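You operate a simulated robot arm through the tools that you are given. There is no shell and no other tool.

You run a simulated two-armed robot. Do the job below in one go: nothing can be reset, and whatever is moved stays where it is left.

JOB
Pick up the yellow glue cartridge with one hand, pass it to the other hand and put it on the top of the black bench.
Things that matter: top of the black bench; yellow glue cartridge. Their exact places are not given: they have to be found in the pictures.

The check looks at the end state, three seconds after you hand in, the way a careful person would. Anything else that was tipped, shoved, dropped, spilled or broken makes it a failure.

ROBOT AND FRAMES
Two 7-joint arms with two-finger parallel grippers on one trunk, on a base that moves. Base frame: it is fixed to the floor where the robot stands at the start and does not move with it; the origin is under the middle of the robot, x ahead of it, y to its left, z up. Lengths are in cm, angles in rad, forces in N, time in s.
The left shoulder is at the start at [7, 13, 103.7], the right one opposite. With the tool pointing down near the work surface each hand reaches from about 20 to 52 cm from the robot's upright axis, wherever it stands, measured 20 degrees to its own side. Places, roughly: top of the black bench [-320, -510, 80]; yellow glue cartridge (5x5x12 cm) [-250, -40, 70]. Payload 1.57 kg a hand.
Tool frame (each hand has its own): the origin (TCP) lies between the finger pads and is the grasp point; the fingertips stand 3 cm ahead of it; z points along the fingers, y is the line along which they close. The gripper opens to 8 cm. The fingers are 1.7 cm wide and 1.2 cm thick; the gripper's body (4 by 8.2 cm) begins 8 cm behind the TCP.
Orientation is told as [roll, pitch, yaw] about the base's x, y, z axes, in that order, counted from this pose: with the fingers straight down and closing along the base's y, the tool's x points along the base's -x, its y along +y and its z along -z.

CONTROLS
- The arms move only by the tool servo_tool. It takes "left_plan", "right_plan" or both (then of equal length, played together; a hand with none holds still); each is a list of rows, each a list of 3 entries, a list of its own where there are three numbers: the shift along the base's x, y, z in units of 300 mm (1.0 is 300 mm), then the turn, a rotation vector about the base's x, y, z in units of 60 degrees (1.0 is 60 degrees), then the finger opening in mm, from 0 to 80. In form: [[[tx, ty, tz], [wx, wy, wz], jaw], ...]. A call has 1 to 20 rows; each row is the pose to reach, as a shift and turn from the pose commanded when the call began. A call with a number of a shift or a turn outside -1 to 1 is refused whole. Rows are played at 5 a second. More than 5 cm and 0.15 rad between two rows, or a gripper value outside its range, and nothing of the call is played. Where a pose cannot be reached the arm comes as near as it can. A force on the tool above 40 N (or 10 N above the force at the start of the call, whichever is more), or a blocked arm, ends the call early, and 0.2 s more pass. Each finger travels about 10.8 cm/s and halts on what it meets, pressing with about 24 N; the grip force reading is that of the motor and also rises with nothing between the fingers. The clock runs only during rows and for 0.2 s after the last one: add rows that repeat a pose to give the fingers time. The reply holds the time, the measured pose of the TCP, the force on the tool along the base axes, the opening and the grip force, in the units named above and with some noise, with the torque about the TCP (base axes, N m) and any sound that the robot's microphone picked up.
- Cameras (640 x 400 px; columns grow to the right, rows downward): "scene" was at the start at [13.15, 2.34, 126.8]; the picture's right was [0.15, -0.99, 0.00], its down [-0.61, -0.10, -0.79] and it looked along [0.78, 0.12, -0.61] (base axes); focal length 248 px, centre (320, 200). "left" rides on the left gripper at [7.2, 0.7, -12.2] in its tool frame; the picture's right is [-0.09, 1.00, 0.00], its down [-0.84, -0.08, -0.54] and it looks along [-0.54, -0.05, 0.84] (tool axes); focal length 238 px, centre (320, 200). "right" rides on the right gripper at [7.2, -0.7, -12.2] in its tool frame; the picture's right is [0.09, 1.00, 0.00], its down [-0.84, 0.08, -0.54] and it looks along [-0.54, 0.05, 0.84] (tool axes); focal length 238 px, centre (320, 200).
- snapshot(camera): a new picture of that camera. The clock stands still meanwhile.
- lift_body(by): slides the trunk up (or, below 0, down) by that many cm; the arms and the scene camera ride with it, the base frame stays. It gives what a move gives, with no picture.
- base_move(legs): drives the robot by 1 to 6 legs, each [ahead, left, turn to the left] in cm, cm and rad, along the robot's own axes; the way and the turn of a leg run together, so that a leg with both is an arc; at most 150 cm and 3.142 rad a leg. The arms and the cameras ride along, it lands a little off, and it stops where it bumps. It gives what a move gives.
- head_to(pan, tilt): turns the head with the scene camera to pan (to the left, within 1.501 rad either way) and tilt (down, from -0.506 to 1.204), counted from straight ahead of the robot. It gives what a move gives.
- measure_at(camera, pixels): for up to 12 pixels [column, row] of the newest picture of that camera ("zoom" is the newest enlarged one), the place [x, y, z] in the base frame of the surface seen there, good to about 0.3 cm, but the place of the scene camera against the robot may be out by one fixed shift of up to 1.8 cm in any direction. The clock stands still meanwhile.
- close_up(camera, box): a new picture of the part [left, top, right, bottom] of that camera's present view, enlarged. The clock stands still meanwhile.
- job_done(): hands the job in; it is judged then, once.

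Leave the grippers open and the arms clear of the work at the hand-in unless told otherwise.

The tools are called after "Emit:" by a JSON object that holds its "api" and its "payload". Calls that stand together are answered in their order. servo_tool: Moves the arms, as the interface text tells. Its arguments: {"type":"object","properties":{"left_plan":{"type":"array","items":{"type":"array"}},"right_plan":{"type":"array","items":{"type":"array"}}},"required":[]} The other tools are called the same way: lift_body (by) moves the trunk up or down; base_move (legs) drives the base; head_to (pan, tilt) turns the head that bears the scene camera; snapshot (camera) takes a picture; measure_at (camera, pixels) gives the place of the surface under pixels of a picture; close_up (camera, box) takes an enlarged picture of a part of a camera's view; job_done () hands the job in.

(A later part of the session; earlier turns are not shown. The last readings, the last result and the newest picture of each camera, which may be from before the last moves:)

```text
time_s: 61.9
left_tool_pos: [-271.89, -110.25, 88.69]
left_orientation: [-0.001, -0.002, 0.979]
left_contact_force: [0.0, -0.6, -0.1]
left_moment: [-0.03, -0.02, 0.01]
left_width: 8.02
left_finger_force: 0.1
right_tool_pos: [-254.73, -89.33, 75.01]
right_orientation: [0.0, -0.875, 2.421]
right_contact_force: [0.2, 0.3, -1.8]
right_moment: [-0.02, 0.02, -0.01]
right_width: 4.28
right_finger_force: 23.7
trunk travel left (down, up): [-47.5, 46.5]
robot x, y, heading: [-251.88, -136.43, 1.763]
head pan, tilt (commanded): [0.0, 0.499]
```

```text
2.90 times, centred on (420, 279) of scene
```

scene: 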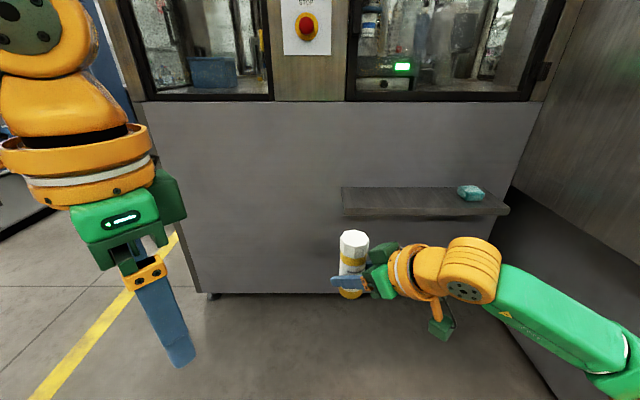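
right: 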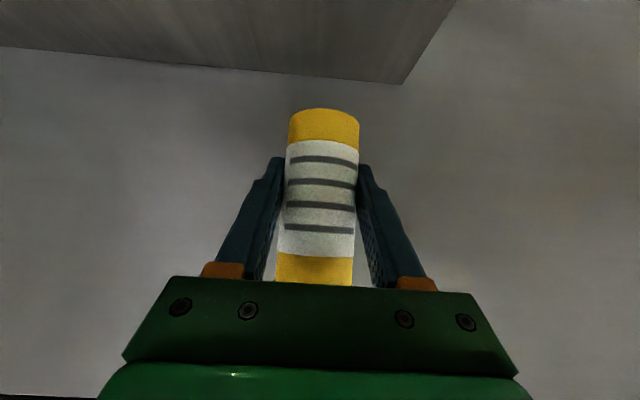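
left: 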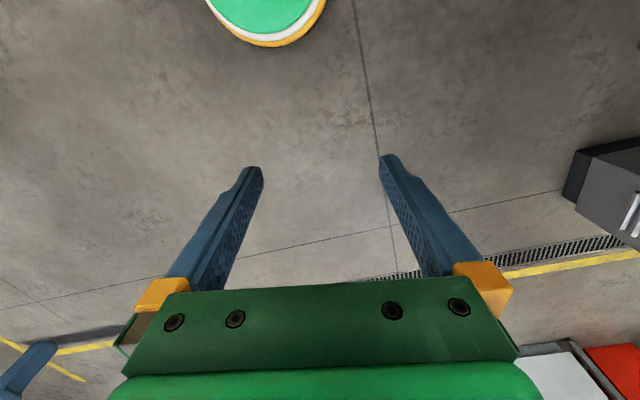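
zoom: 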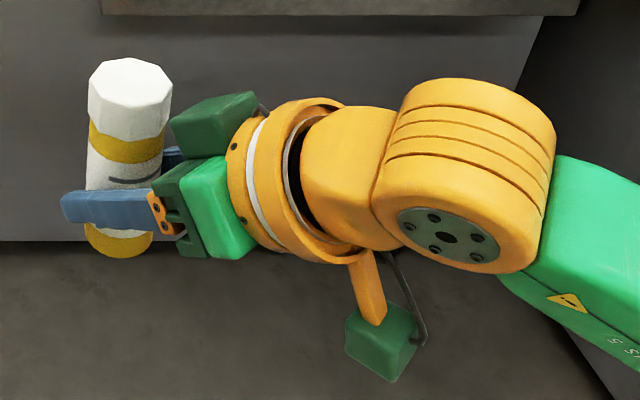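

The right hand's upper outline is well away from where the left fingers must go: nothing closer than about 3 cm behind the cartridge's axis at finger height. To ease the left arm's reach I bring the right hand in to about 40 cm ahead, 2 cm right. Meanwhile I turn the left hand by +41° toward the parallel closing line.

Emit:
{"api": "servo_tool", "payload": {"right_plan": [[[-0.015, -0.041, 0], [0, 0, 0], 28], [[-0.031, -0.082, 0], [0, 0, 0], 28], [[-0.046, -0.123, 0], [0, 0, 0], 28], [[-0.061, -0.163, 0], [0, 0, 0], 28], [[-0.077, -0.204, 0], [0, 0, 0], 28], [[-0.092, -0.245, 0], [0, 0, 0], 28], [[-0.092, -0.245, 0], [0, 0, 0], 28]], "left_plan": [[[0, 0, 0], [0, 0, 0.115], 80], [[0, 0, 0], [0, 0, 0.23], 80], [[0, 0, 0], [0, 0, 0.345], 80], [[0, 0, 0], [0, 0, 0.46], 80], [[0, 0, 0], [0, 0, 0.575], 80], [[0, 0, 0], [0, 0, 0.6885], 80], [[0, 0, 0], [0, 0, 0.6885], 80]]}}

Emit:
{"api": "snapshot", "payload": {"camera": "scene"}}

```text
time_s: 63.5
left_tool_pos: [-271.97, -110.19, 88.5]
left_orientation: [0.0, 0.0, 1.702]
left_contact_force: [0.1, 1.2, 0.6]
left_moment: [-0.01, 0.02, 0.0]
left_width: 8.0
left_finger_force: 0.0
right_tool_pos: [-257.54, -96.55, 75.17]
right_orientation: [0.0, -0.876, 2.423]
right_contact_force: [-0.3, -0.4, -2.4]
right_moment: [0.05, 0.0, -0.03]
right_width: 4.29
right_finger_force: 24.3
trunk travel left (down, up): [-47.5, 46.5]
robot x, y, heading: [-251.71, -136.52, 1.761]
head pan, tilt (commanded): [0.0, 0.499]
```

```text
taken
```

scene: 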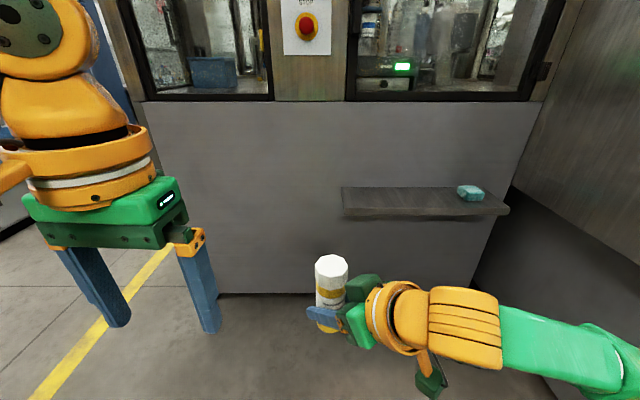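

Both are good: the right TCP is at (-257.54,-96.55,75.2), with the cartridge's top near z 83. Now the left hand turns the other +41° and travels over the cartridge, its tips staying at z 85.5. At the same time the right hand goes down 4 cm to give headroom.

Emit:
{"api": "servo_tool", "payload": {"right_plan": [[[0, 0, -0.067], [0, 0, 0], 28], [[0, 0, -0.133], [0, 0, 0], 28], [[0, 0, -0.133], [0, 0, 0], 28], [[0, 0, -0.133], [0, 0, 0], 28], [[0, 0, -0.133], [0, 0, 0], 28], [[0, 0, -0.133], [0, 0, 0], 28], [[0, 0, -0.133], [0, 0, 0], 28], [[0, 0, -0.133], [0, 0, 0], 28]], "left_plan": [[[0.069, 0.065, 0], [0, 0, 0.098], 80], [[0.137, 0.13, 0], [0, 0, 0.197], 80], [[0.206, 0.195, 0], [0, 0, 0.295], 80], [[0.275, 0.26, 0], [0, 0, 0.393], 80], [[0.344, 0.325, 0], [0, 0, 0.492], 80], [[0.412, 0.39, 0], [0, 0, 0.59], 80], [[0.481, 0.455, 0], [0, 0, 0.6885], 80], [[0.481, 0.455, 0], [0, 0, 0.6885], 80]]}}

Emit:
{"api": "snapshot", "payload": {"camera": "scene"}}

Emit:
{"api": "snapshot", "payload": {"camera": "left"}}

Emit:
{"api": "snapshot", "payload": {"camera": "right"}}

```text
time_s: 65.3
left_tool_pos: [-258.29, -100.21, 86.48]
left_orientation: [-0.008, 0.005, 2.429]
left_contact_force: [0.6, 0.4, 0.0]
left_moment: [0.03, 0.0, 0.0]
left_width: 8.0
left_finger_force: 0.1
left hand out of reach, approached as far as the arm can: row 5, 6, 7, 8
right_tool_pos: [-257.6, -96.75, 71.02]
right_orientation: [0.003, -0.875, 2.421]
right_contact_force: [-0.7, -0.2, -2.9]
right_moment: [0.01, 0.0, 0.02]
right_width: 4.31
right_finger_force: 23.8
trunk travel left (down, up): [-47.5, 46.5]
robot x, y, heading: [-251.94, -136.46, 1.762]
head pan, tilt (commanded): [0.0, 0.499]
```

```text
taken
```

scene: 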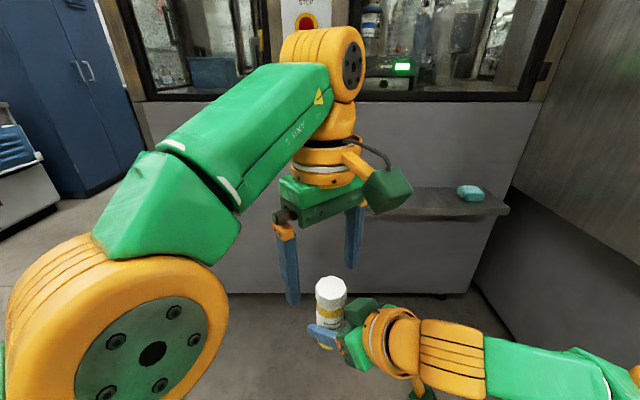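

```text
taken
```

left: 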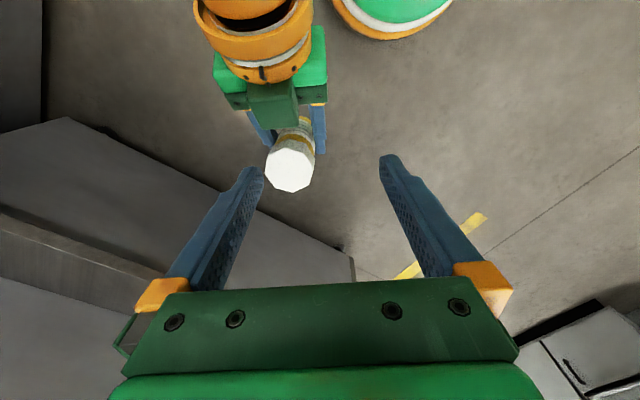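

```text
taken
```

right: 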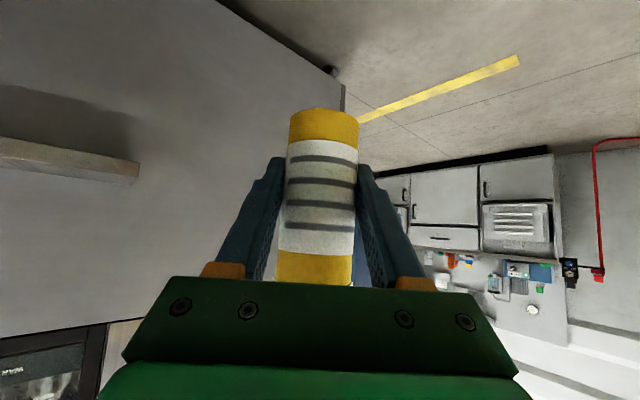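

At that height the left hand stops 3.6 cm short; it should reach better lower down. I lower the right hand 5 cm more (cartridge's top to z ≈ 74). Then I bring the left hand over the axis at z 81, so its tips are at 78, still above the cap.

Emit:
{"api": "servo_tool", "payload": {"right_plan": [[[0, 0, -0.056], [0, 0, 0], 28], [[0, 0, -0.111], [0, 0, 0], 28], [[0, 0, -0.167], [0, 0, 0], 28], [[0, 0, -0.167], [0, 0, 0], 28], [[0, 0, -0.167], [0, 0, 0], 28], [[0, 0, -0.167], [0, 0, 0], 28], [[0, 0, -0.167], [0, 0, 0], 28], [[0, 0, -0.167], [0, 0, 0], 28]], "left_plan": [[[0, 0, 0], [0, 0, 0], 80], [[0, 0, 0], [0, 0, 0], 80], [[0, 0, 0], [0, 0, 0], 80], [[0, 0, -0.05], [0, 0, 0], 80], [[0.008, 0.038, -0.1], [0, 0, 0], 80], [[0.015, 0.077, -0.15], [0, 0, 0], 80], [[0.023, 0.115, -0.183], [0, 0, 0], 80], [[0.023, 0.115, -0.183], [0, 0, 0], 80]]}}

Emit:
{"api": "snapshot", "payload": {"camera": "left"}}

Emit:
{"api": "snapshot", "payload": {"camera": "scene"}}

```text
time_s: 67.1
left_tool_pos: [-257.37, -97.14, 80.79]
left_orientation: [-0.001, 0.001, 2.421]
left_contact_force: [0.3, -0.3, -0.9]
left_moment: [0.0, 0.04, 0.0]
left_width: 8.01
left_finger_force: 0.1
left hand out of reach, approached as far as the arm can: row 7, 8
right_tool_pos: [-257.57, -96.74, 65.96]
right_orientation: [0.002, -0.876, 2.422]
right_contact_force: [-0.1, 0.5, -2.4]
right_moment: [0.01, -0.04, 0.01]
right_width: 4.31
right_finger_force: 24.4
trunk travel left (down, up): [-47.5, 46.5]
robot x, y, heading: [-251.74, -136.22, 1.762]
head pan, tilt (commanded): [0.0, 0.499]
```

```text
taken
```

left: 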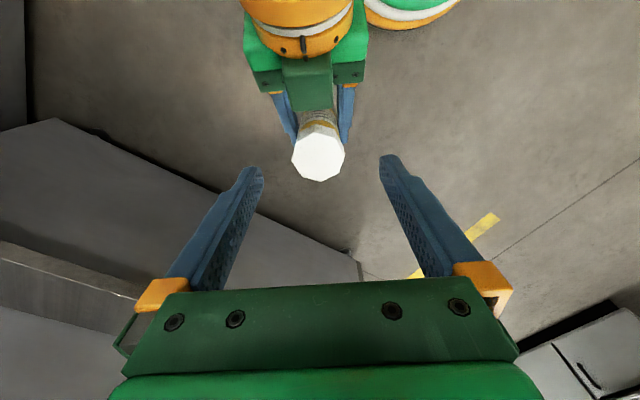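

```text
taken
```

scene: 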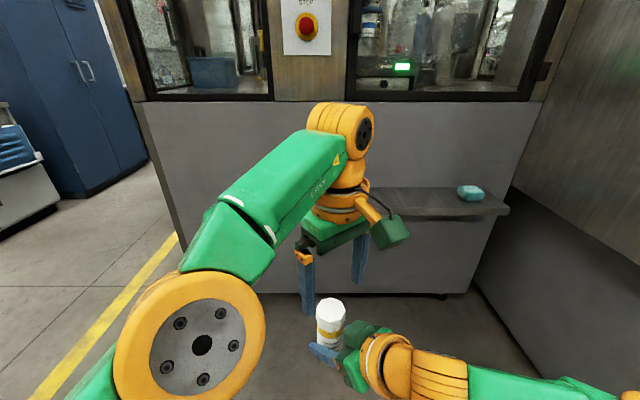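

The left hand is nearly over the axis: the cap appears at (319,155), midway between the fingers. I measure the cap's rim with the left camera to check centring in the other direction too.

Emit:
{"api": "measure_at", "payload": {"camera": "left", "pixels": [[319, 155], [295, 158], [343, 155], [320, 135], [320, 178], [300, 140], [340, 140], [290, 110], [349, 100], [308, 85]]}}

```text
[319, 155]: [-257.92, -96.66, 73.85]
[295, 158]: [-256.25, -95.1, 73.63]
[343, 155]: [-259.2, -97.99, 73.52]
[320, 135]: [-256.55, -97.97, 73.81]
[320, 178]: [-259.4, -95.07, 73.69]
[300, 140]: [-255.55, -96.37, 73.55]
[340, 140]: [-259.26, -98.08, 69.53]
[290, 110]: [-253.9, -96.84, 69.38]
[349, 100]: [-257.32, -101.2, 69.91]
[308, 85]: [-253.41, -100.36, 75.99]
```

The cap's centre is (-257.85,-96.5), top z 73.85. The left TCP is 0.5–0.7 cm off, so I correct that while descending to z 76, then look.

Emit:
{"api": "servo_tool", "payload": {"left_plan": [[[-0.008, 0.01, -0.03], [0, 0, 0], 80], [[-0.014, 0.02, -0.06], [0, 0, 0], 80], [[-0.014, 0.02, -0.11], [0, 0, 0], 80], [[-0.014, 0.02, -0.16], [0, 0, 0], 80], [[-0.014, 0.02, -0.16], [0, 0, 0], 80]]}}

Emit:
{"api": "snapshot", "payload": {"camera": "left"}}

Emit:
{"api": "close_up", "payload": {"camera": "scene", "box": [230, 200, 470, 350]}}

```text
time_s: 68.3
left_tool_pos: [-257.55, -96.55, 75.89]
left_orientation: [-0.002, 0.0, 2.421]
left_contact_force: [-0.8, 0.3, 0.8]
left_moment: [-0.02, 0.01, 0.02]
left_width: 8.0
left_finger_force: 0.1
right_tool_pos: [-257.33, -96.66, 66.07]
right_orientation: [0.002, -0.875, 2.422]
right_contact_force: [0.1, 0.1, -1.7]
right_moment: [-0.02, -0.02, 0.0]
right_width: 4.28
right_finger_force: 23.9
trunk travel left (down, up): [-47.5, 46.5]
robot x, y, heading: [-251.96, -136.09, 1.766]
head pan, tilt (commanded): [0.0, 0.499]
```

```text
taken
```

left: 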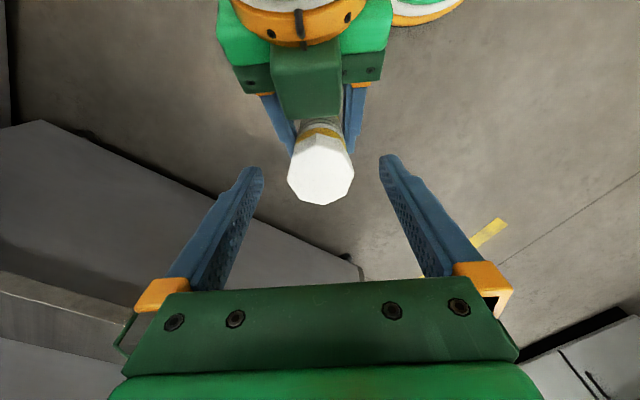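

```text
2.67 times, centred on (350, 275) of scene
```

zoom: 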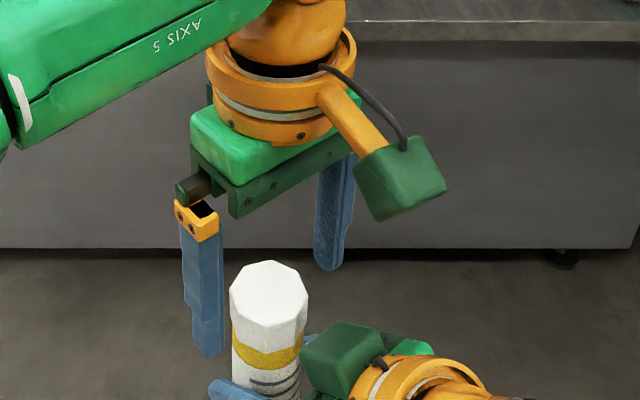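

I see the left camera box at (400,180) in the enlarged picture and the right hand's dark block at (345,335). I measure both to be sure the box keeps clear when the left goes down 4 cm more.

Emit:
{"api": "measure_at", "payload": {"camera": "zoom", "pixels": [[372, 212], [380, 190], [410, 205], [440, 190], [340, 325], [375, 335], [410, 345], [430, 362], [268, 285], [205, 350], [330, 265], [400, 380]]}}

Emit:
{"api": "measure_at", "payload": {"camera": "left", "pixels": [[320, 165], [288, 170], [353, 165], [320, 140], [322, 202], [305, 60], [340, 90], [310, 30], [285, 90]]}}

```text
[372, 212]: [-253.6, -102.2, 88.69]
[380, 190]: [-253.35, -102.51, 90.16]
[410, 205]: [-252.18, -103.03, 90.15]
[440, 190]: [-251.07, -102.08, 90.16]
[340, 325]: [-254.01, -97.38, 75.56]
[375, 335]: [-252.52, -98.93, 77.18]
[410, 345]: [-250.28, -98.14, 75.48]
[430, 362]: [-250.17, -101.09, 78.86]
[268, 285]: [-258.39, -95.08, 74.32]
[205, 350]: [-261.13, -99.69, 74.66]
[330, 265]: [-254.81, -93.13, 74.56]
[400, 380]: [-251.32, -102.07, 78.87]
```

```text
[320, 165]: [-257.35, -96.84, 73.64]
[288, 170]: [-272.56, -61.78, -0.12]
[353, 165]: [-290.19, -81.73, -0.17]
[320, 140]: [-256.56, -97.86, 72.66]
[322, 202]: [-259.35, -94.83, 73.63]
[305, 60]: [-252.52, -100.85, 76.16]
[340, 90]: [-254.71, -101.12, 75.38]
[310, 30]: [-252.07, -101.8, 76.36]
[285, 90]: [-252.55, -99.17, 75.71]
```

The left camera box's bottom is 12 cm above its TCP, over 9 cm above the right hand now, so it keeps over 5 cm of room. I lower the left to z ≈ 72: tips at 69, about 1 cm above the right fingers and 10 cm above the cartridge's foot.

Emit:
{"api": "servo_tool", "payload": {"left_plan": [[[-0.006, 0.002, -0.03], [0, 0, 0], 80], [[-0.006, 0.002, -0.06], [0, 0, 0], 80], [[-0.006, 0.002, -0.095], [0, 0, 0], 80], [[-0.006, 0.002, -0.13], [0, 0, 0], 80], [[-0.006, 0.002, -0.13], [0, 0, 0], 80]]}}

Emit:
{"api": "snapshot", "payload": {"camera": "left"}}

Emit:
{"api": "close_up", "payload": {"camera": "scene", "box": [230, 200, 470, 350]}}

```text
time_s: 69.5
left_tool_pos: [-257.86, -96.49, 72.07]
left_orientation: [0.001, -0.001, 2.421]
left_contact_force: [-0.2, 0.1, 0.0]
left_moment: [0.03, -0.02, 0.02]
left_width: 8.02
left_finger_force: 0.0
right_tool_pos: [-257.56, -96.68, 65.96]
right_orientation: [0.003, -0.875, 2.422]
right_contact_force: [0.1, 0.1, -1.2]
right_moment: [-0.03, 0.0, 0.01]
right_width: 4.32
right_finger_force: 23.5
trunk travel left (down, up): [-47.5, 46.5]
robot x, y, heading: [-251.78, -136.61, 1.762]
head pan, tilt (commanded): [0.0, 0.499]
```

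```text
taken
```

left: 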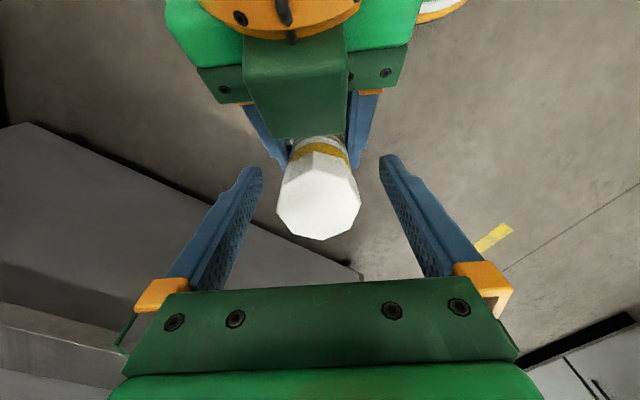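

```text
2.67 times, centred on (350, 275) of scene
```

zoom: 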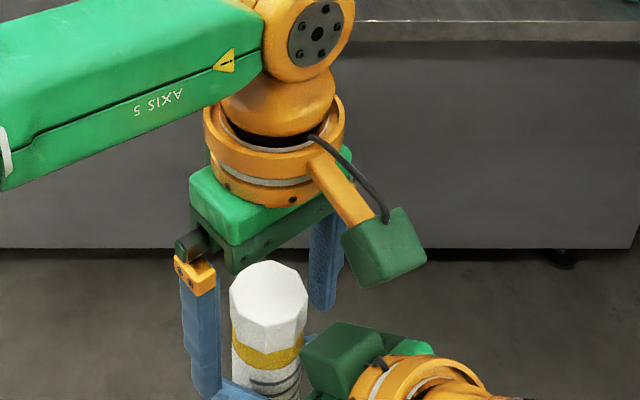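

No contact forces. The left fingers stand on both sides of the cap: (285,190) and (360,190) are the cap's flanks. I close the left hand slowly while the right keeps holding.

Emit:
{"api": "servo_tool", "payload": {"left_plan": [[[0, 0, 0], [0, 0, 0], 65], [[0, 0, 0], [0, 0, 0], 56], [[0, 0, 0], [0, 0, 0], 50], [[0, 0, 0], [0, 0, 0], 45], [[0, 0, 0], [0, 0, 0], 40], [[0, 0, 0], [0, 0, 0], 34], [[0, 0, 0], [0, 0, 0], 28], [[0, 0, 0], [0, 0, 0], 28], [[0, 0, 0], [0, 0, 0], 28]]}}

Emit:
{"api": "snapshot", "payload": {"camera": "left"}}

Emit:
{"api": "close_up", "payload": {"camera": "scene", "box": [230, 200, 470, 350]}}

```text
time_s: 71.5
left_tool_pos: [-257.84, -96.39, 71.95]
left_orientation: [-0.002, -0.002, 2.421]
left_contact_force: [7.8, 12.6, -0.5]
left_moment: [0.07, -0.04, -0.04]
left_width: 4.66
left_finger_force: 24.4
right_tool_pos: [-257.64, -96.72, 65.94]
right_orientation: [0.004, -0.875, 2.422]
right_contact_force: [-8.6, -13.1, -0.1]
right_moment: [0.69, -0.49, 0.09]
right_width: 4.32
right_finger_force: 24.2
trunk travel left (down, up): [-47.5, 46.5]
robot x, y, heading: [-252.04, -135.95, 1.758]
head pan, tilt (commanded): [0.0, 0.499]
```

```text
taken
```

left: 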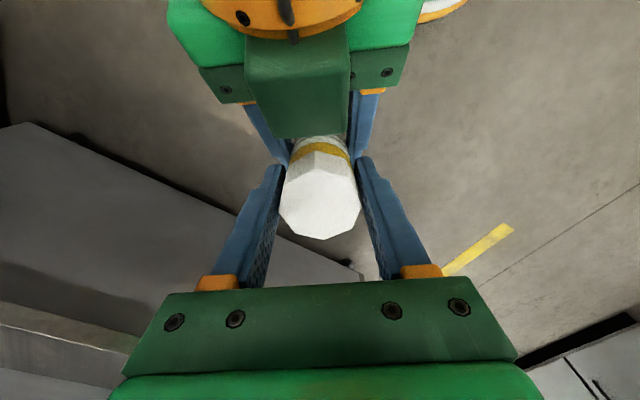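

```text
2.67 times, centred on (350, 275) of scene
```

zoom: 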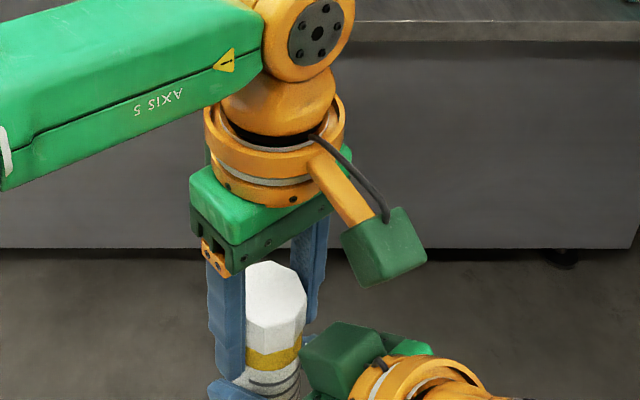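

The left grip holds at 4.66 cm with 24 N. Both hands press lightly sideways against each other (about 15 N along the closing line), which means both have it firmly. I ease the left by 1 mm along the closing line and then open the right hand step by step.

Emit:
{"api": "servo_tool", "payload": {"left_plan": [[[0.002, 0.002, 0], [0, 0, 0], 28], [[0.003, 0.003, 0], [0, 0, 0], 28], [[0.003, 0.003, 0], [0, 0, 0], 28], [[0.003, 0.003, 0], [0, 0, 0], 28], [[0.003, 0.003, 0], [0, 0, 0], 28], [[0.003, 0.003, 0], [0, 0, 0], 28]], "right_plan": [[[0, 0, 0], [0, 0, 0], 28], [[0, 0, 0], [0, 0, 0], 43], [[0, 0, 0], [0, 0, 0], 50], [[0, 0, 0], [0, 0, 0], 60], [[0, 0, 0], [0, 0, 0], 74], [[0, 0, 0], [0, 0, 0], 74]]}}

Emit:
{"api": "snapshot", "payload": {"camera": "left"}}

Emit:
{"api": "snapshot", "payload": {"camera": "right"}}

```text
time_s: 72.9
left_tool_pos: [-257.83, -96.44, 71.97]
left_orientation: [-0.001, 0.001, 2.42]
left_contact_force: [0.6, -0.4, -0.1]
left_moment: [0.04, 0.01, -0.01]
left_width: 4.64
left_finger_force: 23.8
right_tool_pos: [-257.41, -96.64, 65.97]
right_orientation: [0.002, -0.874, 2.422]
right_contact_force: [0.0, 0.3, 0.0]
right_moment: [-0.03, 0.03, -0.02]
right_width: 7.41
right_finger_force: 0.1
trunk travel left (down, up): [-47.5, 46.5]
robot x, y, heading: [-252.17, -136.18, 1.759]
head pan, tilt (commanded): [0.0, 0.499]
```

```text
taken
```

left: 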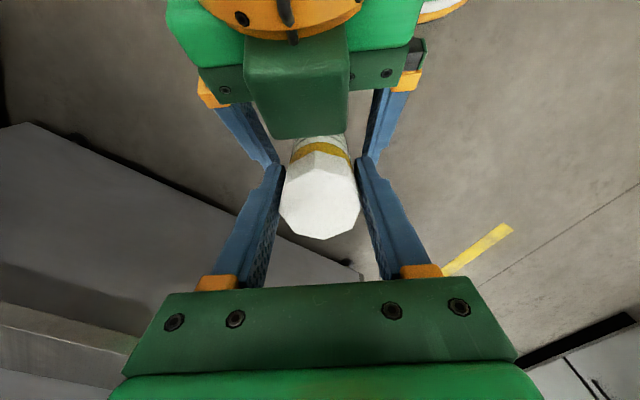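

```text
taken
```

right: 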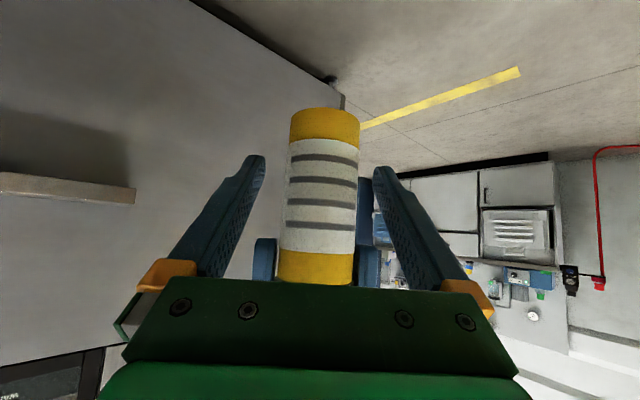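

The left hand holds the cartridge alone and the right is open at 7.4 cm. I draw the right hand straight back by 4 cm horizontally, away from the cartridge, in small steps.

Emit:
{"api": "servo_tool", "payload": {"right_plan": [[[0.025, -0.022, 0], [0, 0, 0], 78], [[0.05, -0.044, 0], [0, 0, 0], 78], [[0.075, -0.066, 0], [0, 0, 0], 78], [[0.1, -0.088, 0], [0, 0, 0], 78]]}}

Emit:
{"api": "snapshot", "payload": {"camera": "right"}}

Emit:
{"api": "snapshot", "payload": {"camera": "left"}}

```text
time_s: 73.9
left_tool_pos: [-257.82, -96.47, 71.97]
left_orientation: [0.0, 0.0, 2.421]
left_contact_force: [0.0, 0.0, 1.2]
left_moment: [0.03, 0.04, 0.01]
left_width: 4.69
left_finger_force: 24.0
right_tool_pos: [-254.48, -99.43, 66.0]
right_orientation: [0.003, -0.875, 2.423]
right_contact_force: [0.3, 0.0, 0.8]
right_moment: [0.0, 0.01, 0.02]
right_width: 7.81
right_finger_force: 0.1
trunk travel left (down, up): [-47.5, 46.5]
robot x, y, heading: [-251.81, -136.89, 1.764]
head pan, tilt (commanded): [0.0, 0.499]
```

```text
taken
```

right: 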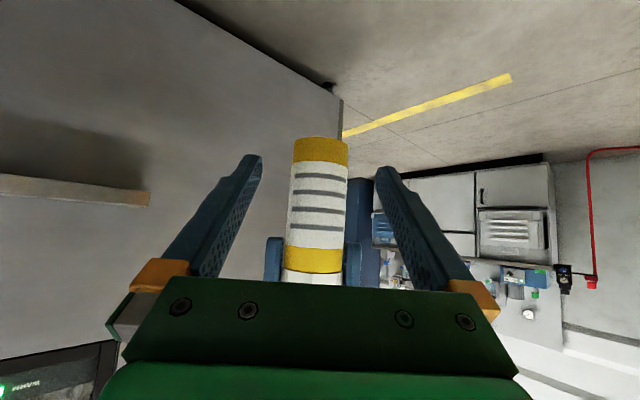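

```text
taken
```

left: 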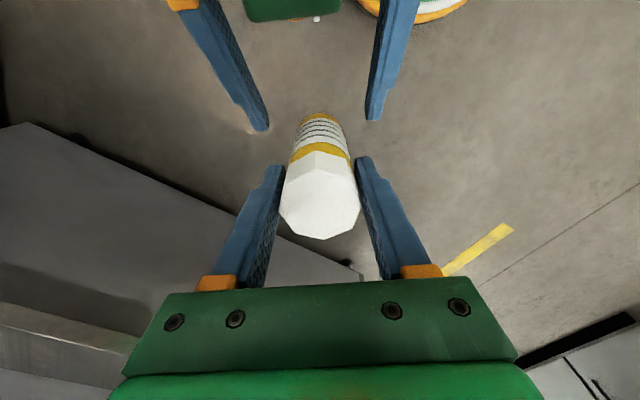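

It went back cleanly. I draw it back another 4 cm; then it is clear of the cartridge.

Emit:
{"api": "servo_tool", "payload": {"right_plan": [[[0.025, -0.022, 0], [0, 0, 0], 78], [[0.05, -0.044, 0], [0, 0, 0], 78], [[0.075, -0.066, 0], [0, 0, 0], 78], [[0.1, -0.088, 0], [0, 0, 0], 78]]}}

Emit:
{"api": "snapshot", "payload": {"camera": "left"}}

Emit:
{"api": "snapshot", "payload": {"camera": "scene"}}

```text
time_s: 74.9
left_tool_pos: [-257.86, -96.46, 71.92]
left_orientation: [-0.001, 0.001, 2.421]
left_contact_force: [-0.1, 0.0, -0.1]
left_moment: [0.01, -0.01, -0.04]
left_width: 4.65
left_finger_force: 24.2
right_tool_pos: [-252.67, -99.39, 65.23]
right_orientation: [0.003, -0.874, 2.422]
right_contact_force: [0.2, 0.5, 0.2]
right_moment: [0.04, 0.02, 0.02]
right_width: 7.79
right_finger_force: 0.0
right hand out of reach, approached as far as the arm can: row 2, 3, 4
trunk travel left (down, up): [-47.5, 46.5]
robot x, y, heading: [-251.85, -136.19, 1.762]
head pan, tilt (commanded): [0.0, 0.499]
```

```text
taken
```

left: 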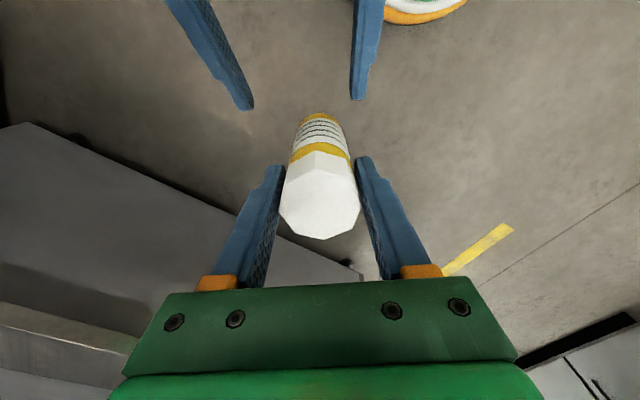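

```text
taken
```

scene: 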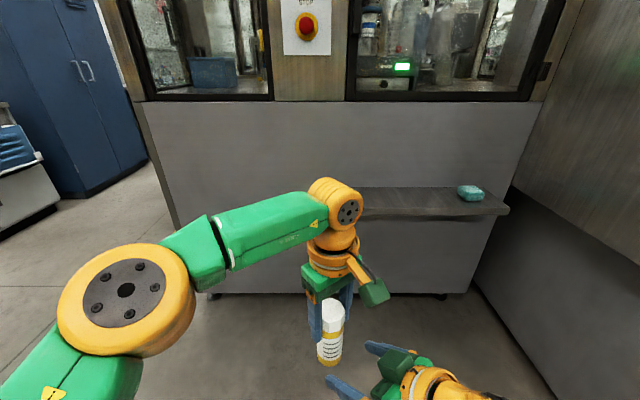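

The right arm is at its inner limit but the fingertips are already clear of the cartridge by more than 1 cm in the left picture. I move the right hand 14 cm to the robot's right, which also leads away from the cartridge, while turning it back toward straight ahead.

Emit:
{"api": "servo_tool", "payload": {"right_plan": [[[0.065, 0.013, 0], [0, 0, 0], 78], [[0.13, 0.025, 0], [0, 0, 0], 78], [[0.196, 0.038, 0], [0, 0, -0.1], 78], [[0.262, 0.051, 0], [0, 0, -0.2], 78], [[0.327, 0.064, 0], [0, 0, -0.3], 78], [[0.393, 0.076, 0], [0, 0, -0.4], 78], [[0.458, 0.089, 0], [0, 0, -0.5], 78], [[0.458, 0.089, 0], [0, 0, -0.6], 78], [[0.458, 0.089, 0], [0, 0, -0.6], 78]]}}

Emit:
{"api": "snapshot", "payload": {"camera": "scene"}}

```text
time_s: 76.9
left_tool_pos: [-257.71, -96.4, 71.94]
left_orientation: [0.002, 0.0, 2.421]
left_contact_force: [0.8, -0.2, 0.6]
left_moment: [0.02, -0.02, -0.02]
left_width: 4.65
left_finger_force: 24.4
right_tool_pos: [-238.86, -93.87, 64.45]
right_orientation: [0.002, -0.875, 1.792]
right_contact_force: [-0.3, -0.3, -0.2]
right_moment: [0.03, 0.02, 0.02]
right_width: 7.78
right_finger_force: 0.1
right hand out of reach, approached as far as the arm can: row 3, 4, 5, 6, 7, 8, 9
trunk travel left (down, up): [-47.5, 46.5]
robot x, y, heading: [-251.8, -136.29, 1.768]
head pan, tilt (commanded): [0.0, 0.499]
```

```text
taken
```

scene: 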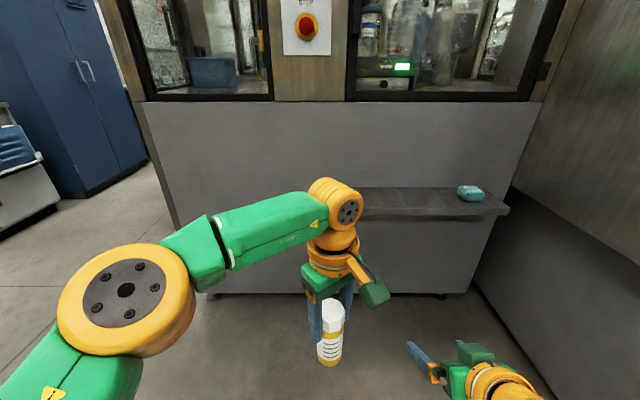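

The right hand is well away. Now both go to travel poses. The right hand untilts to straight down and rises 12 cm. The left carries the cartridge back to its own side, rising 4 cm and turning back to face ahead.

Emit:
{"api": "servo_tool", "payload": {"right_plan": [[[0, 0, 0.057], [-0.1165, -0.0261, 0], 78], [[0, 0, 0.114], [-0.233, -0.0523, 0], 78], [[0, 0, 0.171], [-0.3496, -0.0784, 0], 78], [[0, 0, 0.229], [-0.4661, -0.1046, 0], 78], [[0, 0, 0.286], [-0.5826, -0.1307, 0], 78], [[0, 0, 0.343], [-0.6992, -0.1569, 0], 78], [[0, 0, 0.4], [-0.8157, -0.183, 0], 78], [[0, 0, 0.4], [-0.8157, -0.183, 0], 78]], "left_plan": [[[-0.058, -0.05, 0.019], [0, 0, -0.09], 28], [[-0.116, -0.1, 0.038], [0, 0, -0.18], 28], [[-0.174, -0.15, 0.057], [0, 0, -0.27], 28], [[-0.232, -0.2, 0.076], [0, 0, -0.36], 28], [[-0.291, -0.25, 0.095], [0, 0, -0.45], 28], [[-0.349, -0.3, 0.114], [0, 0, -0.54], 28], [[-0.407, -0.35, 0.133], [0, 0, -0.63], 28], [[-0.407, -0.35, 0.133], [0, 0, -0.63], 28]]}}

Emit:
{"api": "snapshot", "payload": {"camera": "scene"}}

Emit:
{"api": "snapshot", "payload": {"camera": "left"}}

```text
time_s: 78.7
left_tool_pos: [-270.17, -107.06, 76.22]
left_orientation: [0.0, -0.001, 1.761]
left_contact_force: [-0.4, 0.6, -1.2]
left_moment: [0.02, -0.02, 0.0]
left_width: 4.66
left_finger_force: 23.7
right_tool_pos: [-239.03, -93.8, 76.45]
right_orientation: [0.005, 0.0, 1.794]
right_contact_force: [0.1, -0.7, 0.0]
right_moment: [0.01, 0.03, 0.0]
right_width: 7.81
right_finger_force: 0.0
trunk travel left (down, up): [-47.5, 46.5]
robot x, y, heading: [-251.8, -136.27, 1.76]
head pan, tilt (commanded): [0.0, 0.499]
```

```text
taken
```

scene: 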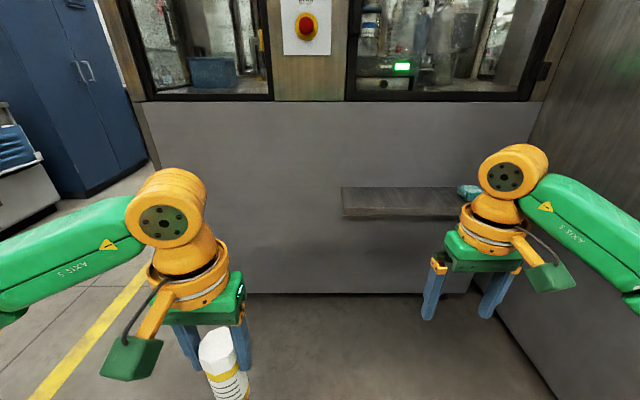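

```text
taken
```

left: 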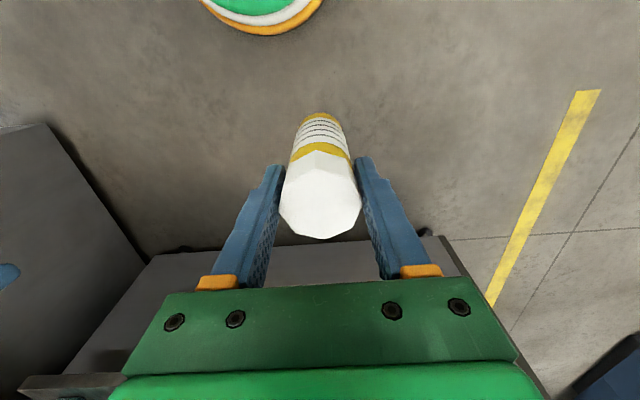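

The handover is done: the left hand holds the cartridge upright, 10 cm of it below its TCP. I raise the trunk 30 cm so that it travels above table height, and then turn to face back along the aisle (+x).

Emit:
{"api": "lift_body", "payload": {"by": 30}}

Emit:
{"api": "base_move", "payload": {"legs": [[0, 0, -1.76]]}}

Emit:
{"api": "head_to", "payload": {"pan": 0.0, "tilt": 0.4}}

Emit:
{"api": "snapshot", "payload": {"camera": "scene"}}

```text
time_s: 81.7
left_tool_pos: [-270.09, -107.0, 106.16]
left_orientation: [-0.003, 0.001, 1.759]
left_contact_force: [0.2, -0.3, -1.2]
left_moment: [0.01, 0.0, 0.0]
left_width: 4.66
left_finger_force: 24.0
right_tool_pos: [-238.91, -93.73, 106.44]
right_orientation: [0.004, 0.003, 1.794]
right_contact_force: [-0.4, 0.4, 0.3]
right_moment: [-0.05, 0.01, -0.02]
right_width: 7.82
right_finger_force: 0.1
trunk travel left (down, up): [-77.5, 16.5]
robot x, y, heading: [-252.01, -136.71, 1.762]
head pan, tilt (commanded): [0.0, 0.499]
```

```text
time_s: 86.3
left_tool_pos: [-219.96, -123.2, 106.24]
left_orientation: [-0.001, -0.001, 0.017]
left_contact_force: [-0.6, 0.3, -3.3]
left_moment: [0.01, -0.02, 0.0]
left_width: 4.64
left_finger_force: 23.8
right_tool_pos: [-212.31, -156.39, 106.45]
right_orientation: [0.004, 0.003, 0.046]
right_contact_force: [-0.3, -0.1, -0.5]
right_moment: [0.02, 0.0, 0.01]
right_width: 7.79
right_finger_force: 0.0
trunk travel left (down, up): [-77.5, 16.5]
robot x, y, heading: [-251.99, -136.12, 0.018]
head pan, tilt (commanded): [0.0, 0.499]
```

```text
time_s: 86.9
left_tool_pos: [-219.95, -123.33, 106.12]
left_orientation: [-0.001, 0.002, 0.015]
left_contact_force: [0.1, 0.6, -2.7]
left_moment: [0.01, 0.0, -0.02]
left_width: 4.66
left_finger_force: 23.7
right_tool_pos: [-212.2, -156.24, 106.35]
right_orientation: [0.003, 0.002, 0.047]
right_contact_force: [0.3, 0.8, -0.3]
right_moment: [0.02, 0.03, 0.01]
right_width: 7.79
right_finger_force: 0.0
trunk travel left (down, up): [-77.5, 16.5]
robot x, y, heading: [-251.66, -136.51, 0.023]
head pan, tilt (commanded): [0.0, 0.4]
```

```text
taken
```

scene: 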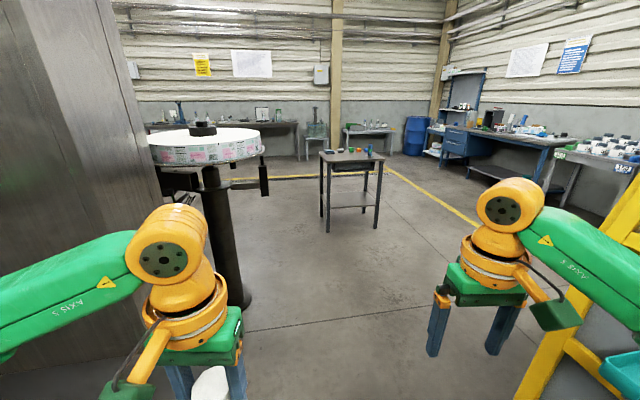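

The aisle ahead is free. I drive ahead 175 cm, shifting to y ≈ -150 in the middle of the passage.

Emit:
{"api": "base_move", "payload": {"legs": [[60, -14, 0], [115, -5, 0]]}}

Emit:
{"api": "head_to", "payload": {"pan": -1.3, "tilt": 0.3}}

Emit:
{"api": "snapshot", "payload": {"camera": "scene"}}

```text
time_s: 95.9
left_tool_pos: [-44.66, -142.26, 106.07]
left_orientation: [-0.001, 0.0, -0.008]
left_contact_force: [-0.6, -0.2, -1.5]
left_moment: [-0.02, -0.02, 0.0]
left_width: 4.62
left_finger_force: 23.6
right_tool_pos: [-37.78, -175.53, 106.43]
right_orientation: [0.003, 0.0, 0.026]
right_contact_force: [0.9, 1.2, -0.4]
right_moment: [-0.02, 0.01, 0.01]
right_width: 7.83
right_finger_force: 0.0
trunk travel left (down, up): [-77.5, 16.5]
robot x, y, heading: [-76.97, -154.53, -0.011]
head pan, tilt (commanded): [0.0, 0.4]
```

```text
time_s: 97.3
left_tool_pos: [-44.53, -142.25, 106.15]
left_orientation: [-0.001, 0.0, -0.006]
left_contact_force: [-1.1, -0.8, -2.8]
left_moment: [-0.01, -0.02, 0.03]
left_width: 4.64
left_finger_force: 23.7
right_tool_pos: [-37.73, -175.59, 106.44]
right_orientation: [0.006, 0.0, 0.024]
right_contact_force: [-0.3, 0.3, -0.6]
right_moment: [-0.02, 0.02, 0.01]
right_width: 7.81
right_finger_force: 0.1
trunk travel left (down, up): [-77.5, 16.5]
robot x, y, heading: [-76.91, -154.39, -0.005]
head pan, tilt (commanded): [-1.3, 0.3]
```

```text
taken
```

scene: 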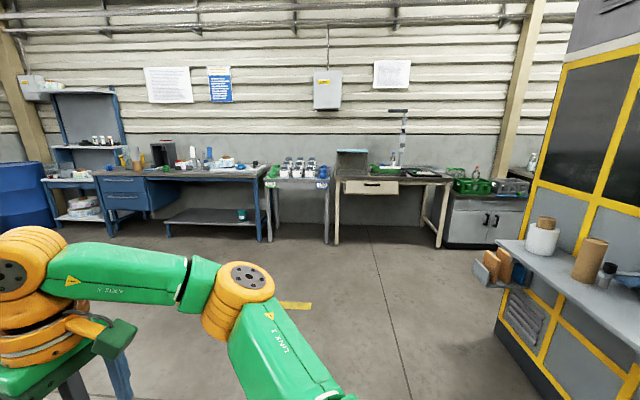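

Benches stand along the far wall; the black one should be further right, at x ≈ -320, partly hidden behind the enclosure. I measure what I see.

Emit:
{"api": "measure_at", "payload": {"camera": "scene", "pixels": [[220, 172], [295, 185], [385, 180], [430, 178], [490, 197], [530, 165], [525, 190], [480, 250], [505, 245], [560, 265], [500, 320], [545, 95]]}}

Emit:
{"api": "close_up", "payload": {"camera": "scene", "box": [320, 90, 600, 265]}}

```text
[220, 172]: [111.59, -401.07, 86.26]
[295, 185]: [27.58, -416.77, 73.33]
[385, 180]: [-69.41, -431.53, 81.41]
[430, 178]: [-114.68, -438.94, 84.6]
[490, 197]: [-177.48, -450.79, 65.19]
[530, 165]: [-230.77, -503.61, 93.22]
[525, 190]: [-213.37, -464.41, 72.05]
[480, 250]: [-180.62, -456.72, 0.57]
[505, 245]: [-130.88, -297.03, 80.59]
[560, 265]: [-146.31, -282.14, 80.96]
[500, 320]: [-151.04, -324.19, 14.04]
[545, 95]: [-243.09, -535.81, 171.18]
```

```text
2.29 times, centred on (460, 178) of scene
```

zoom: 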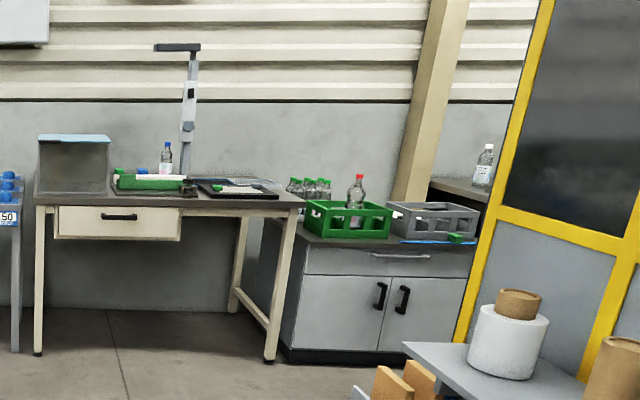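

The row of benches and the wall are turned by the same 0.19 rad, so facing the wall means heading ≈ -1.38. The black bench lies beyond, past the enclosure's end (a bottle on it at (-231,-504)). I turn right by 1.37 and drive past the small table and the enclosure's shelf, staying near x ≈ -70, to about (-60,-330).

Emit:
{"api": "base_move", "payload": {"legs": [[0, 0, -1.375]]}}

Emit:
{"api": "base_move", "payload": {"legs": [[85.7, -9.6, 0], [90, -7, 0]]}}

Emit:
{"api": "head_to", "payload": {"pan": -1.1, "tilt": 0.3}}

Emit:
{"api": "snapshot", "payload": {"camera": "scene"}}

```text
time_s: 101.0
left_tool_pos: [-57.73, -183.11, 106.16]
left_orientation: [-0.003, 0.0, -1.353]
left_contact_force: [0.5, -0.4, -1.6]
left_moment: [0.03, -0.01, 0.02]
left_width: 4.64
left_finger_force: 24.1
right_tool_pos: [-88.59, -197.19, 106.56]
right_orientation: [0.005, 0.002, -1.32]
right_contact_force: [-0.1, 0.1, 0.5]
right_moment: [0.02, 0.0, -0.01]
right_width: 7.78
right_finger_force: 0.2
trunk travel left (down, up): [-77.5, 16.5]
robot x, y, heading: [-76.67, -154.48, -1.35]
head pan, tilt (commanded): [-1.3, 0.3]
```

```text
time_s: 110.2
left_tool_pos: [-32.82, -362.95, 106.19]
left_orientation: [-0.001, 0.0, -1.337]
left_contact_force: [0.5, 0.5, -2.3]
left_moment: [0.01, 0.02, -0.02]
left_width: 4.65
left_finger_force: 23.9
right_tool_pos: [-63.37, -377.62, 106.41]
right_orientation: [0.003, 0.0, -1.305]
right_contact_force: [-1.0, 0.4, -0.4]
right_moment: [-0.01, -0.01, 0.0]
right_width: 7.83
right_finger_force: 0.0
trunk travel left (down, up): [-77.5, 16.5]
robot x, y, heading: [-52.37, -334.63, -1.334]
head pan, tilt (commanded): [-1.3, 0.3]
```

```text
time_s: 110.9
left_tool_pos: [-32.81, -362.99, 106.16]
left_orientation: [-0.001, 0.0, -1.338]
left_contact_force: [-0.1, 0.2, -2.3]
left_moment: [0.02, 0.01, -0.04]
left_width: 4.64
left_finger_force: 24.1
right_tool_pos: [-63.43, -377.73, 106.46]
right_orientation: [0.002, 0.003, -1.305]
right_contact_force: [0.6, 0.3, -0.1]
right_moment: [0.0, 0.01, -0.01]
right_width: 7.78
right_finger_force: 0.1
trunk travel left (down, up): [-77.5, 16.5]
robot x, y, heading: [-52.36, -334.36, -1.336]
head pan, tilt (commanded): [-1.1, 0.3]
```

```text
taken
```

scene: 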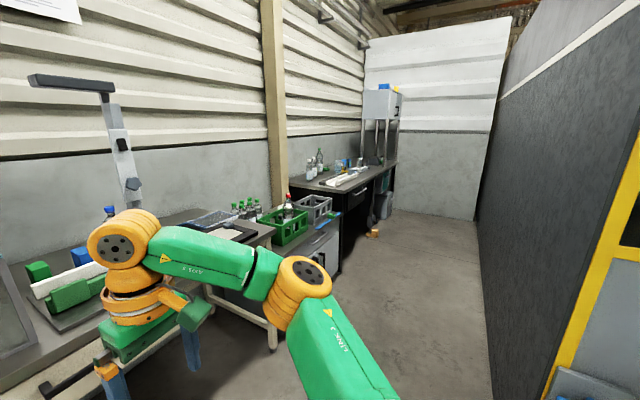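

I see the corridor. The black bench stands along the left wall past the crates' cabinet, its top at about (350,175). The enclosure's dark back is on the right. There is a small orange thing on the floor near (372,233). I measure these.

Emit:
{"api": "measure_at", "payload": {"camera": "scene", "pixels": [[372, 233], [345, 188], [372, 180], [395, 160], [300, 185], [370, 215], [352, 245], [490, 290], [480, 220], [430, 200], [325, 265], [385, 215]]}}

Emit:
{"api": "close_up", "payload": {"camera": "scene", "box": [240, 130, 480, 280]}}

```text
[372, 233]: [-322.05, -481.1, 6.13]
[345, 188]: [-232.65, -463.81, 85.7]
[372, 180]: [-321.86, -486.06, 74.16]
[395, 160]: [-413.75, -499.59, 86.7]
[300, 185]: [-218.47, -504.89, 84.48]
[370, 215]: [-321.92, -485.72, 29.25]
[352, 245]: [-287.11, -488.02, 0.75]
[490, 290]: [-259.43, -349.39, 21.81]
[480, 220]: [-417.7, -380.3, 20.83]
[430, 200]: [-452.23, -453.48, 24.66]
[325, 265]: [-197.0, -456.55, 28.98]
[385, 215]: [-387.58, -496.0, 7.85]
```

```text
2.67 times, centred on (360, 205) of scene
```

zoom: 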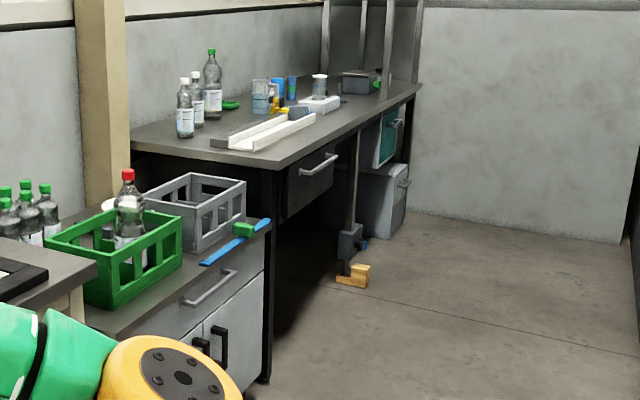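

The black bench's front edge runs from (-233,-464) to (-414,-500), with its top at z ≈ 85. The corridor to the enclosure's back is about 117 cm wide, and the floor is clear apart from the orange piece at the bench's leg. I draw the right hand in 9 cm to make the robot shorter. Then I correct the heading, go ahead to the corridor's middle and strafe right 150 cm.

Emit:
{"api": "servo_tool", "payload": {"right_plan": [[[-0.018, 0.073, 0], [0, 0, 0], 60], [[-0.035, 0.146, 0], [0, 0, 0], 40], [[-0.053, 0.219, 0], [0, 0, 0], 30], [[-0.07, 0.292, 0], [0, 0, 0], 30], [[-0.07, 0.292, 0], [0, 0, 0], 30]]}}

Emit:
{"api": "base_move", "payload": {"legs": [[0, 0, -0.045], [31, -10, 0]]}}

Emit:
{"api": "snapshot", "payload": {"camera": "scene"}}

```text
time_s: 112.1
left_tool_pos: [-32.8, -362.99, 106.06]
left_orientation: [-0.001, -0.001, -1.338]
left_contact_force: [-1.0, 0.6, -1.9]
left_moment: [0.02, -0.02, -0.03]
left_width: 4.63
left_finger_force: 24.1
right_tool_pos: [-65.55, -368.65, 106.6]
right_orientation: [0.003, 0.0, -1.305]
right_contact_force: [0.6, -0.4, -0.1]
right_moment: [0.0, 0.03, -0.01]
right_width: 3.03
right_finger_force: 0.1
trunk travel left (down, up): [-77.5, 16.5]
robot x, y, heading: [-52.53, -334.25, -1.338]
head pan, tilt (commanded): [-1.1, 0.3]
```

```text
time_s: 114.7
left_tool_pos: [-37.88, -396.11, 106.3]
left_orientation: [-0.001, -0.001, -1.377]
left_contact_force: [0.1, 0.6, -1.8]
left_moment: [-0.04, -0.02, 0.02]
left_width: 4.64
left_finger_force: 24.0
right_tool_pos: [-70.85, -400.46, 106.61]
right_orientation: [0.003, 0.001, -1.348]
right_contact_force: [-0.2, 0.9, 0.6]
right_moment: [0.01, -0.02, 0.02]
right_width: 2.98
right_finger_force: 0.1
trunk travel left (down, up): [-77.5, 16.5]
robot x, y, heading: [-56.2, -367.23, -1.377]
head pan, tilt (commanded): [-1.1, 0.3]
```

```text
taken
```

scene: 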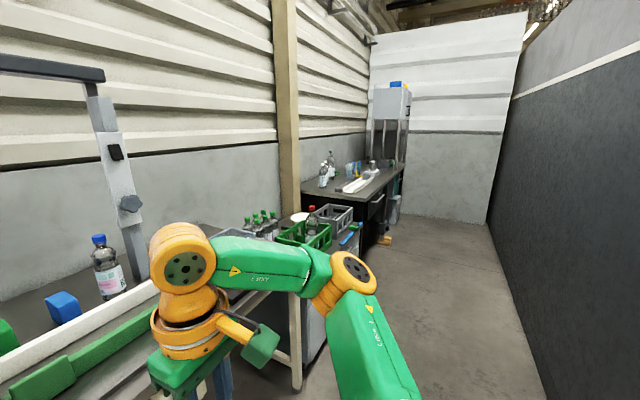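

The robot is in the corridor's middle line. The measuring stand on the beige bench has a bar at (50,68)–(105,75). I check how far it and the bench front stick out before strafing.

Emit:
{"api": "measure_at", "payload": {"camera": "scene", "pixels": [[100, 75], [50, 68], [8, 60], [125, 200], [270, 290], [295, 335], [310, 340], [350, 245], [80, 370], [312, 208], [385, 240], [380, 195]]}}

```text
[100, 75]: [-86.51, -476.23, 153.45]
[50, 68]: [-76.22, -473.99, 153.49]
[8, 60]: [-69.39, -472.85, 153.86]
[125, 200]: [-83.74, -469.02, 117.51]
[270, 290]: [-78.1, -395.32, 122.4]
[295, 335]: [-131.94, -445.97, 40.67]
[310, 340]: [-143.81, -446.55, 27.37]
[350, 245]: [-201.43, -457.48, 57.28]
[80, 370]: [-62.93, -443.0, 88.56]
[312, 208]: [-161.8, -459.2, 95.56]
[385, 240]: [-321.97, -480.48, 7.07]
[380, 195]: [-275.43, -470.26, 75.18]
```

The stand's bar is 60 cm in from the edge, so it is no hindrance. I strafe right 140 cm along the corridor.

Emit:
{"api": "base_move", "payload": {"legs": [[0, -140, 0]]}}

Emit:
{"api": "snapshot", "payload": {"camera": "scene"}}

```text
time_s: 121.7
left_tool_pos: [-177.85, -420.33, 106.03]
left_orientation: [0.0, 0.001, -1.432]
left_contact_force: [0.4, 0.6, -2.0]
left_moment: [0.0, -0.01, 0.0]
left_width: 4.63
left_finger_force: 23.9
right_tool_pos: [-210.95, -422.91, 106.61]
right_orientation: [0.002, 0.001, -1.401]
right_contact_force: [0.1, 0.1, 0.1]
right_moment: [0.0, -0.03, -0.04]
right_width: 3.01
right_finger_force: 0.1
trunk travel left (down, up): [-77.5, 16.5]
robot x, y, heading: [-194.32, -390.22, -1.434]
head pan, tilt (commanded): [-1.1, 0.3]
```

```text
taken
```

scene: 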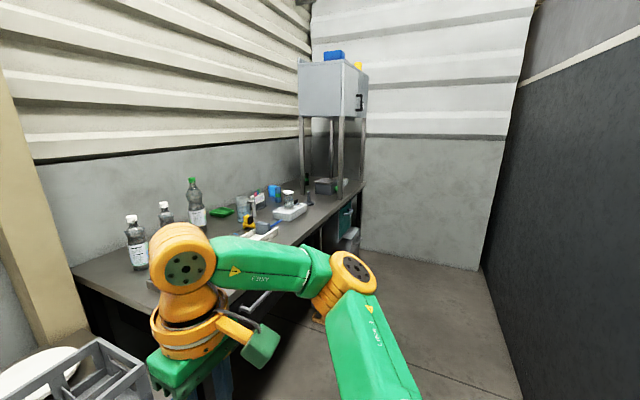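

The robot is at (-194,-390), turned 0.055 too far right. I correct this and strafe 85 cm more, then look down at the bench top.

Emit:
{"api": "base_move", "payload": {"legs": [[0, 0, 0.055], [3, -85, 0.02]]}}

Emit:
{"api": "head_to", "payload": {"pan": -0.3, "tilt": 0.55}}

Emit:
{"api": "snapshot", "payload": {"camera": "scene"}}

```text
time_s: 126.7
left_tool_pos: [-258.68, -439.61, 106.04]
left_orientation: [0.0, 0.0, -1.338]
left_contact_force: [-0.1, -0.2, -2.4]
left_moment: [0.0, -0.04, 0.0]
left_width: 4.61
left_finger_force: 23.8
right_tool_pos: [-291.39, -445.26, 106.62]
right_orientation: [0.001, 0.001, -1.31]
right_contact_force: [0.2, -0.5, -0.2]
right_moment: [-0.02, -0.01, -0.02]
right_width: 3.0
right_finger_force: 0.1
trunk travel left (down, up): [-77.5, 16.5]
robot x, y, heading: [-278.25, -411.39, -1.342]
head pan, tilt (commanded): [-1.1, 0.3]
```

```text
time_s: 127.8
left_tool_pos: [-258.72, -439.49, 106.12]
left_orientation: [-0.003, 0.0, -1.338]
left_contact_force: [0.3, 0.3, -2.7]
left_moment: [-0.02, 0.03, 0.02]
left_width: 4.65
left_finger_force: 24.1
right_tool_pos: [-291.38, -445.27, 106.56]
right_orientation: [0.003, 0.002, -1.31]
right_contact_force: [-0.7, 0.3, 0.0]
right_moment: [0.0, 0.02, -0.03]
right_width: 3.0
right_finger_force: 0.1
trunk travel left (down, up): [-77.5, 16.5]
robot x, y, heading: [-278.4, -411.23, -1.346]
head pan, tilt (commanded): [-0.3, 0.55]
```

```text
taken
```

scene: 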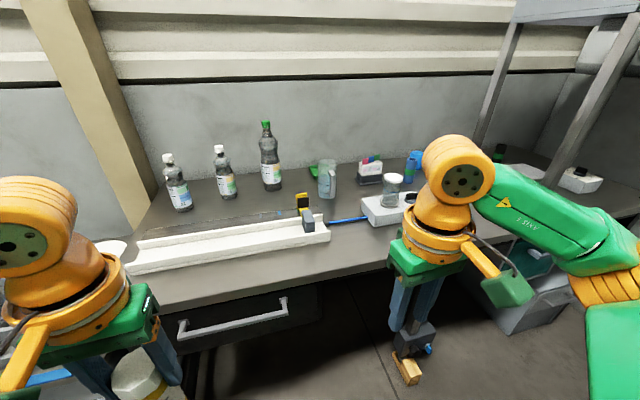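

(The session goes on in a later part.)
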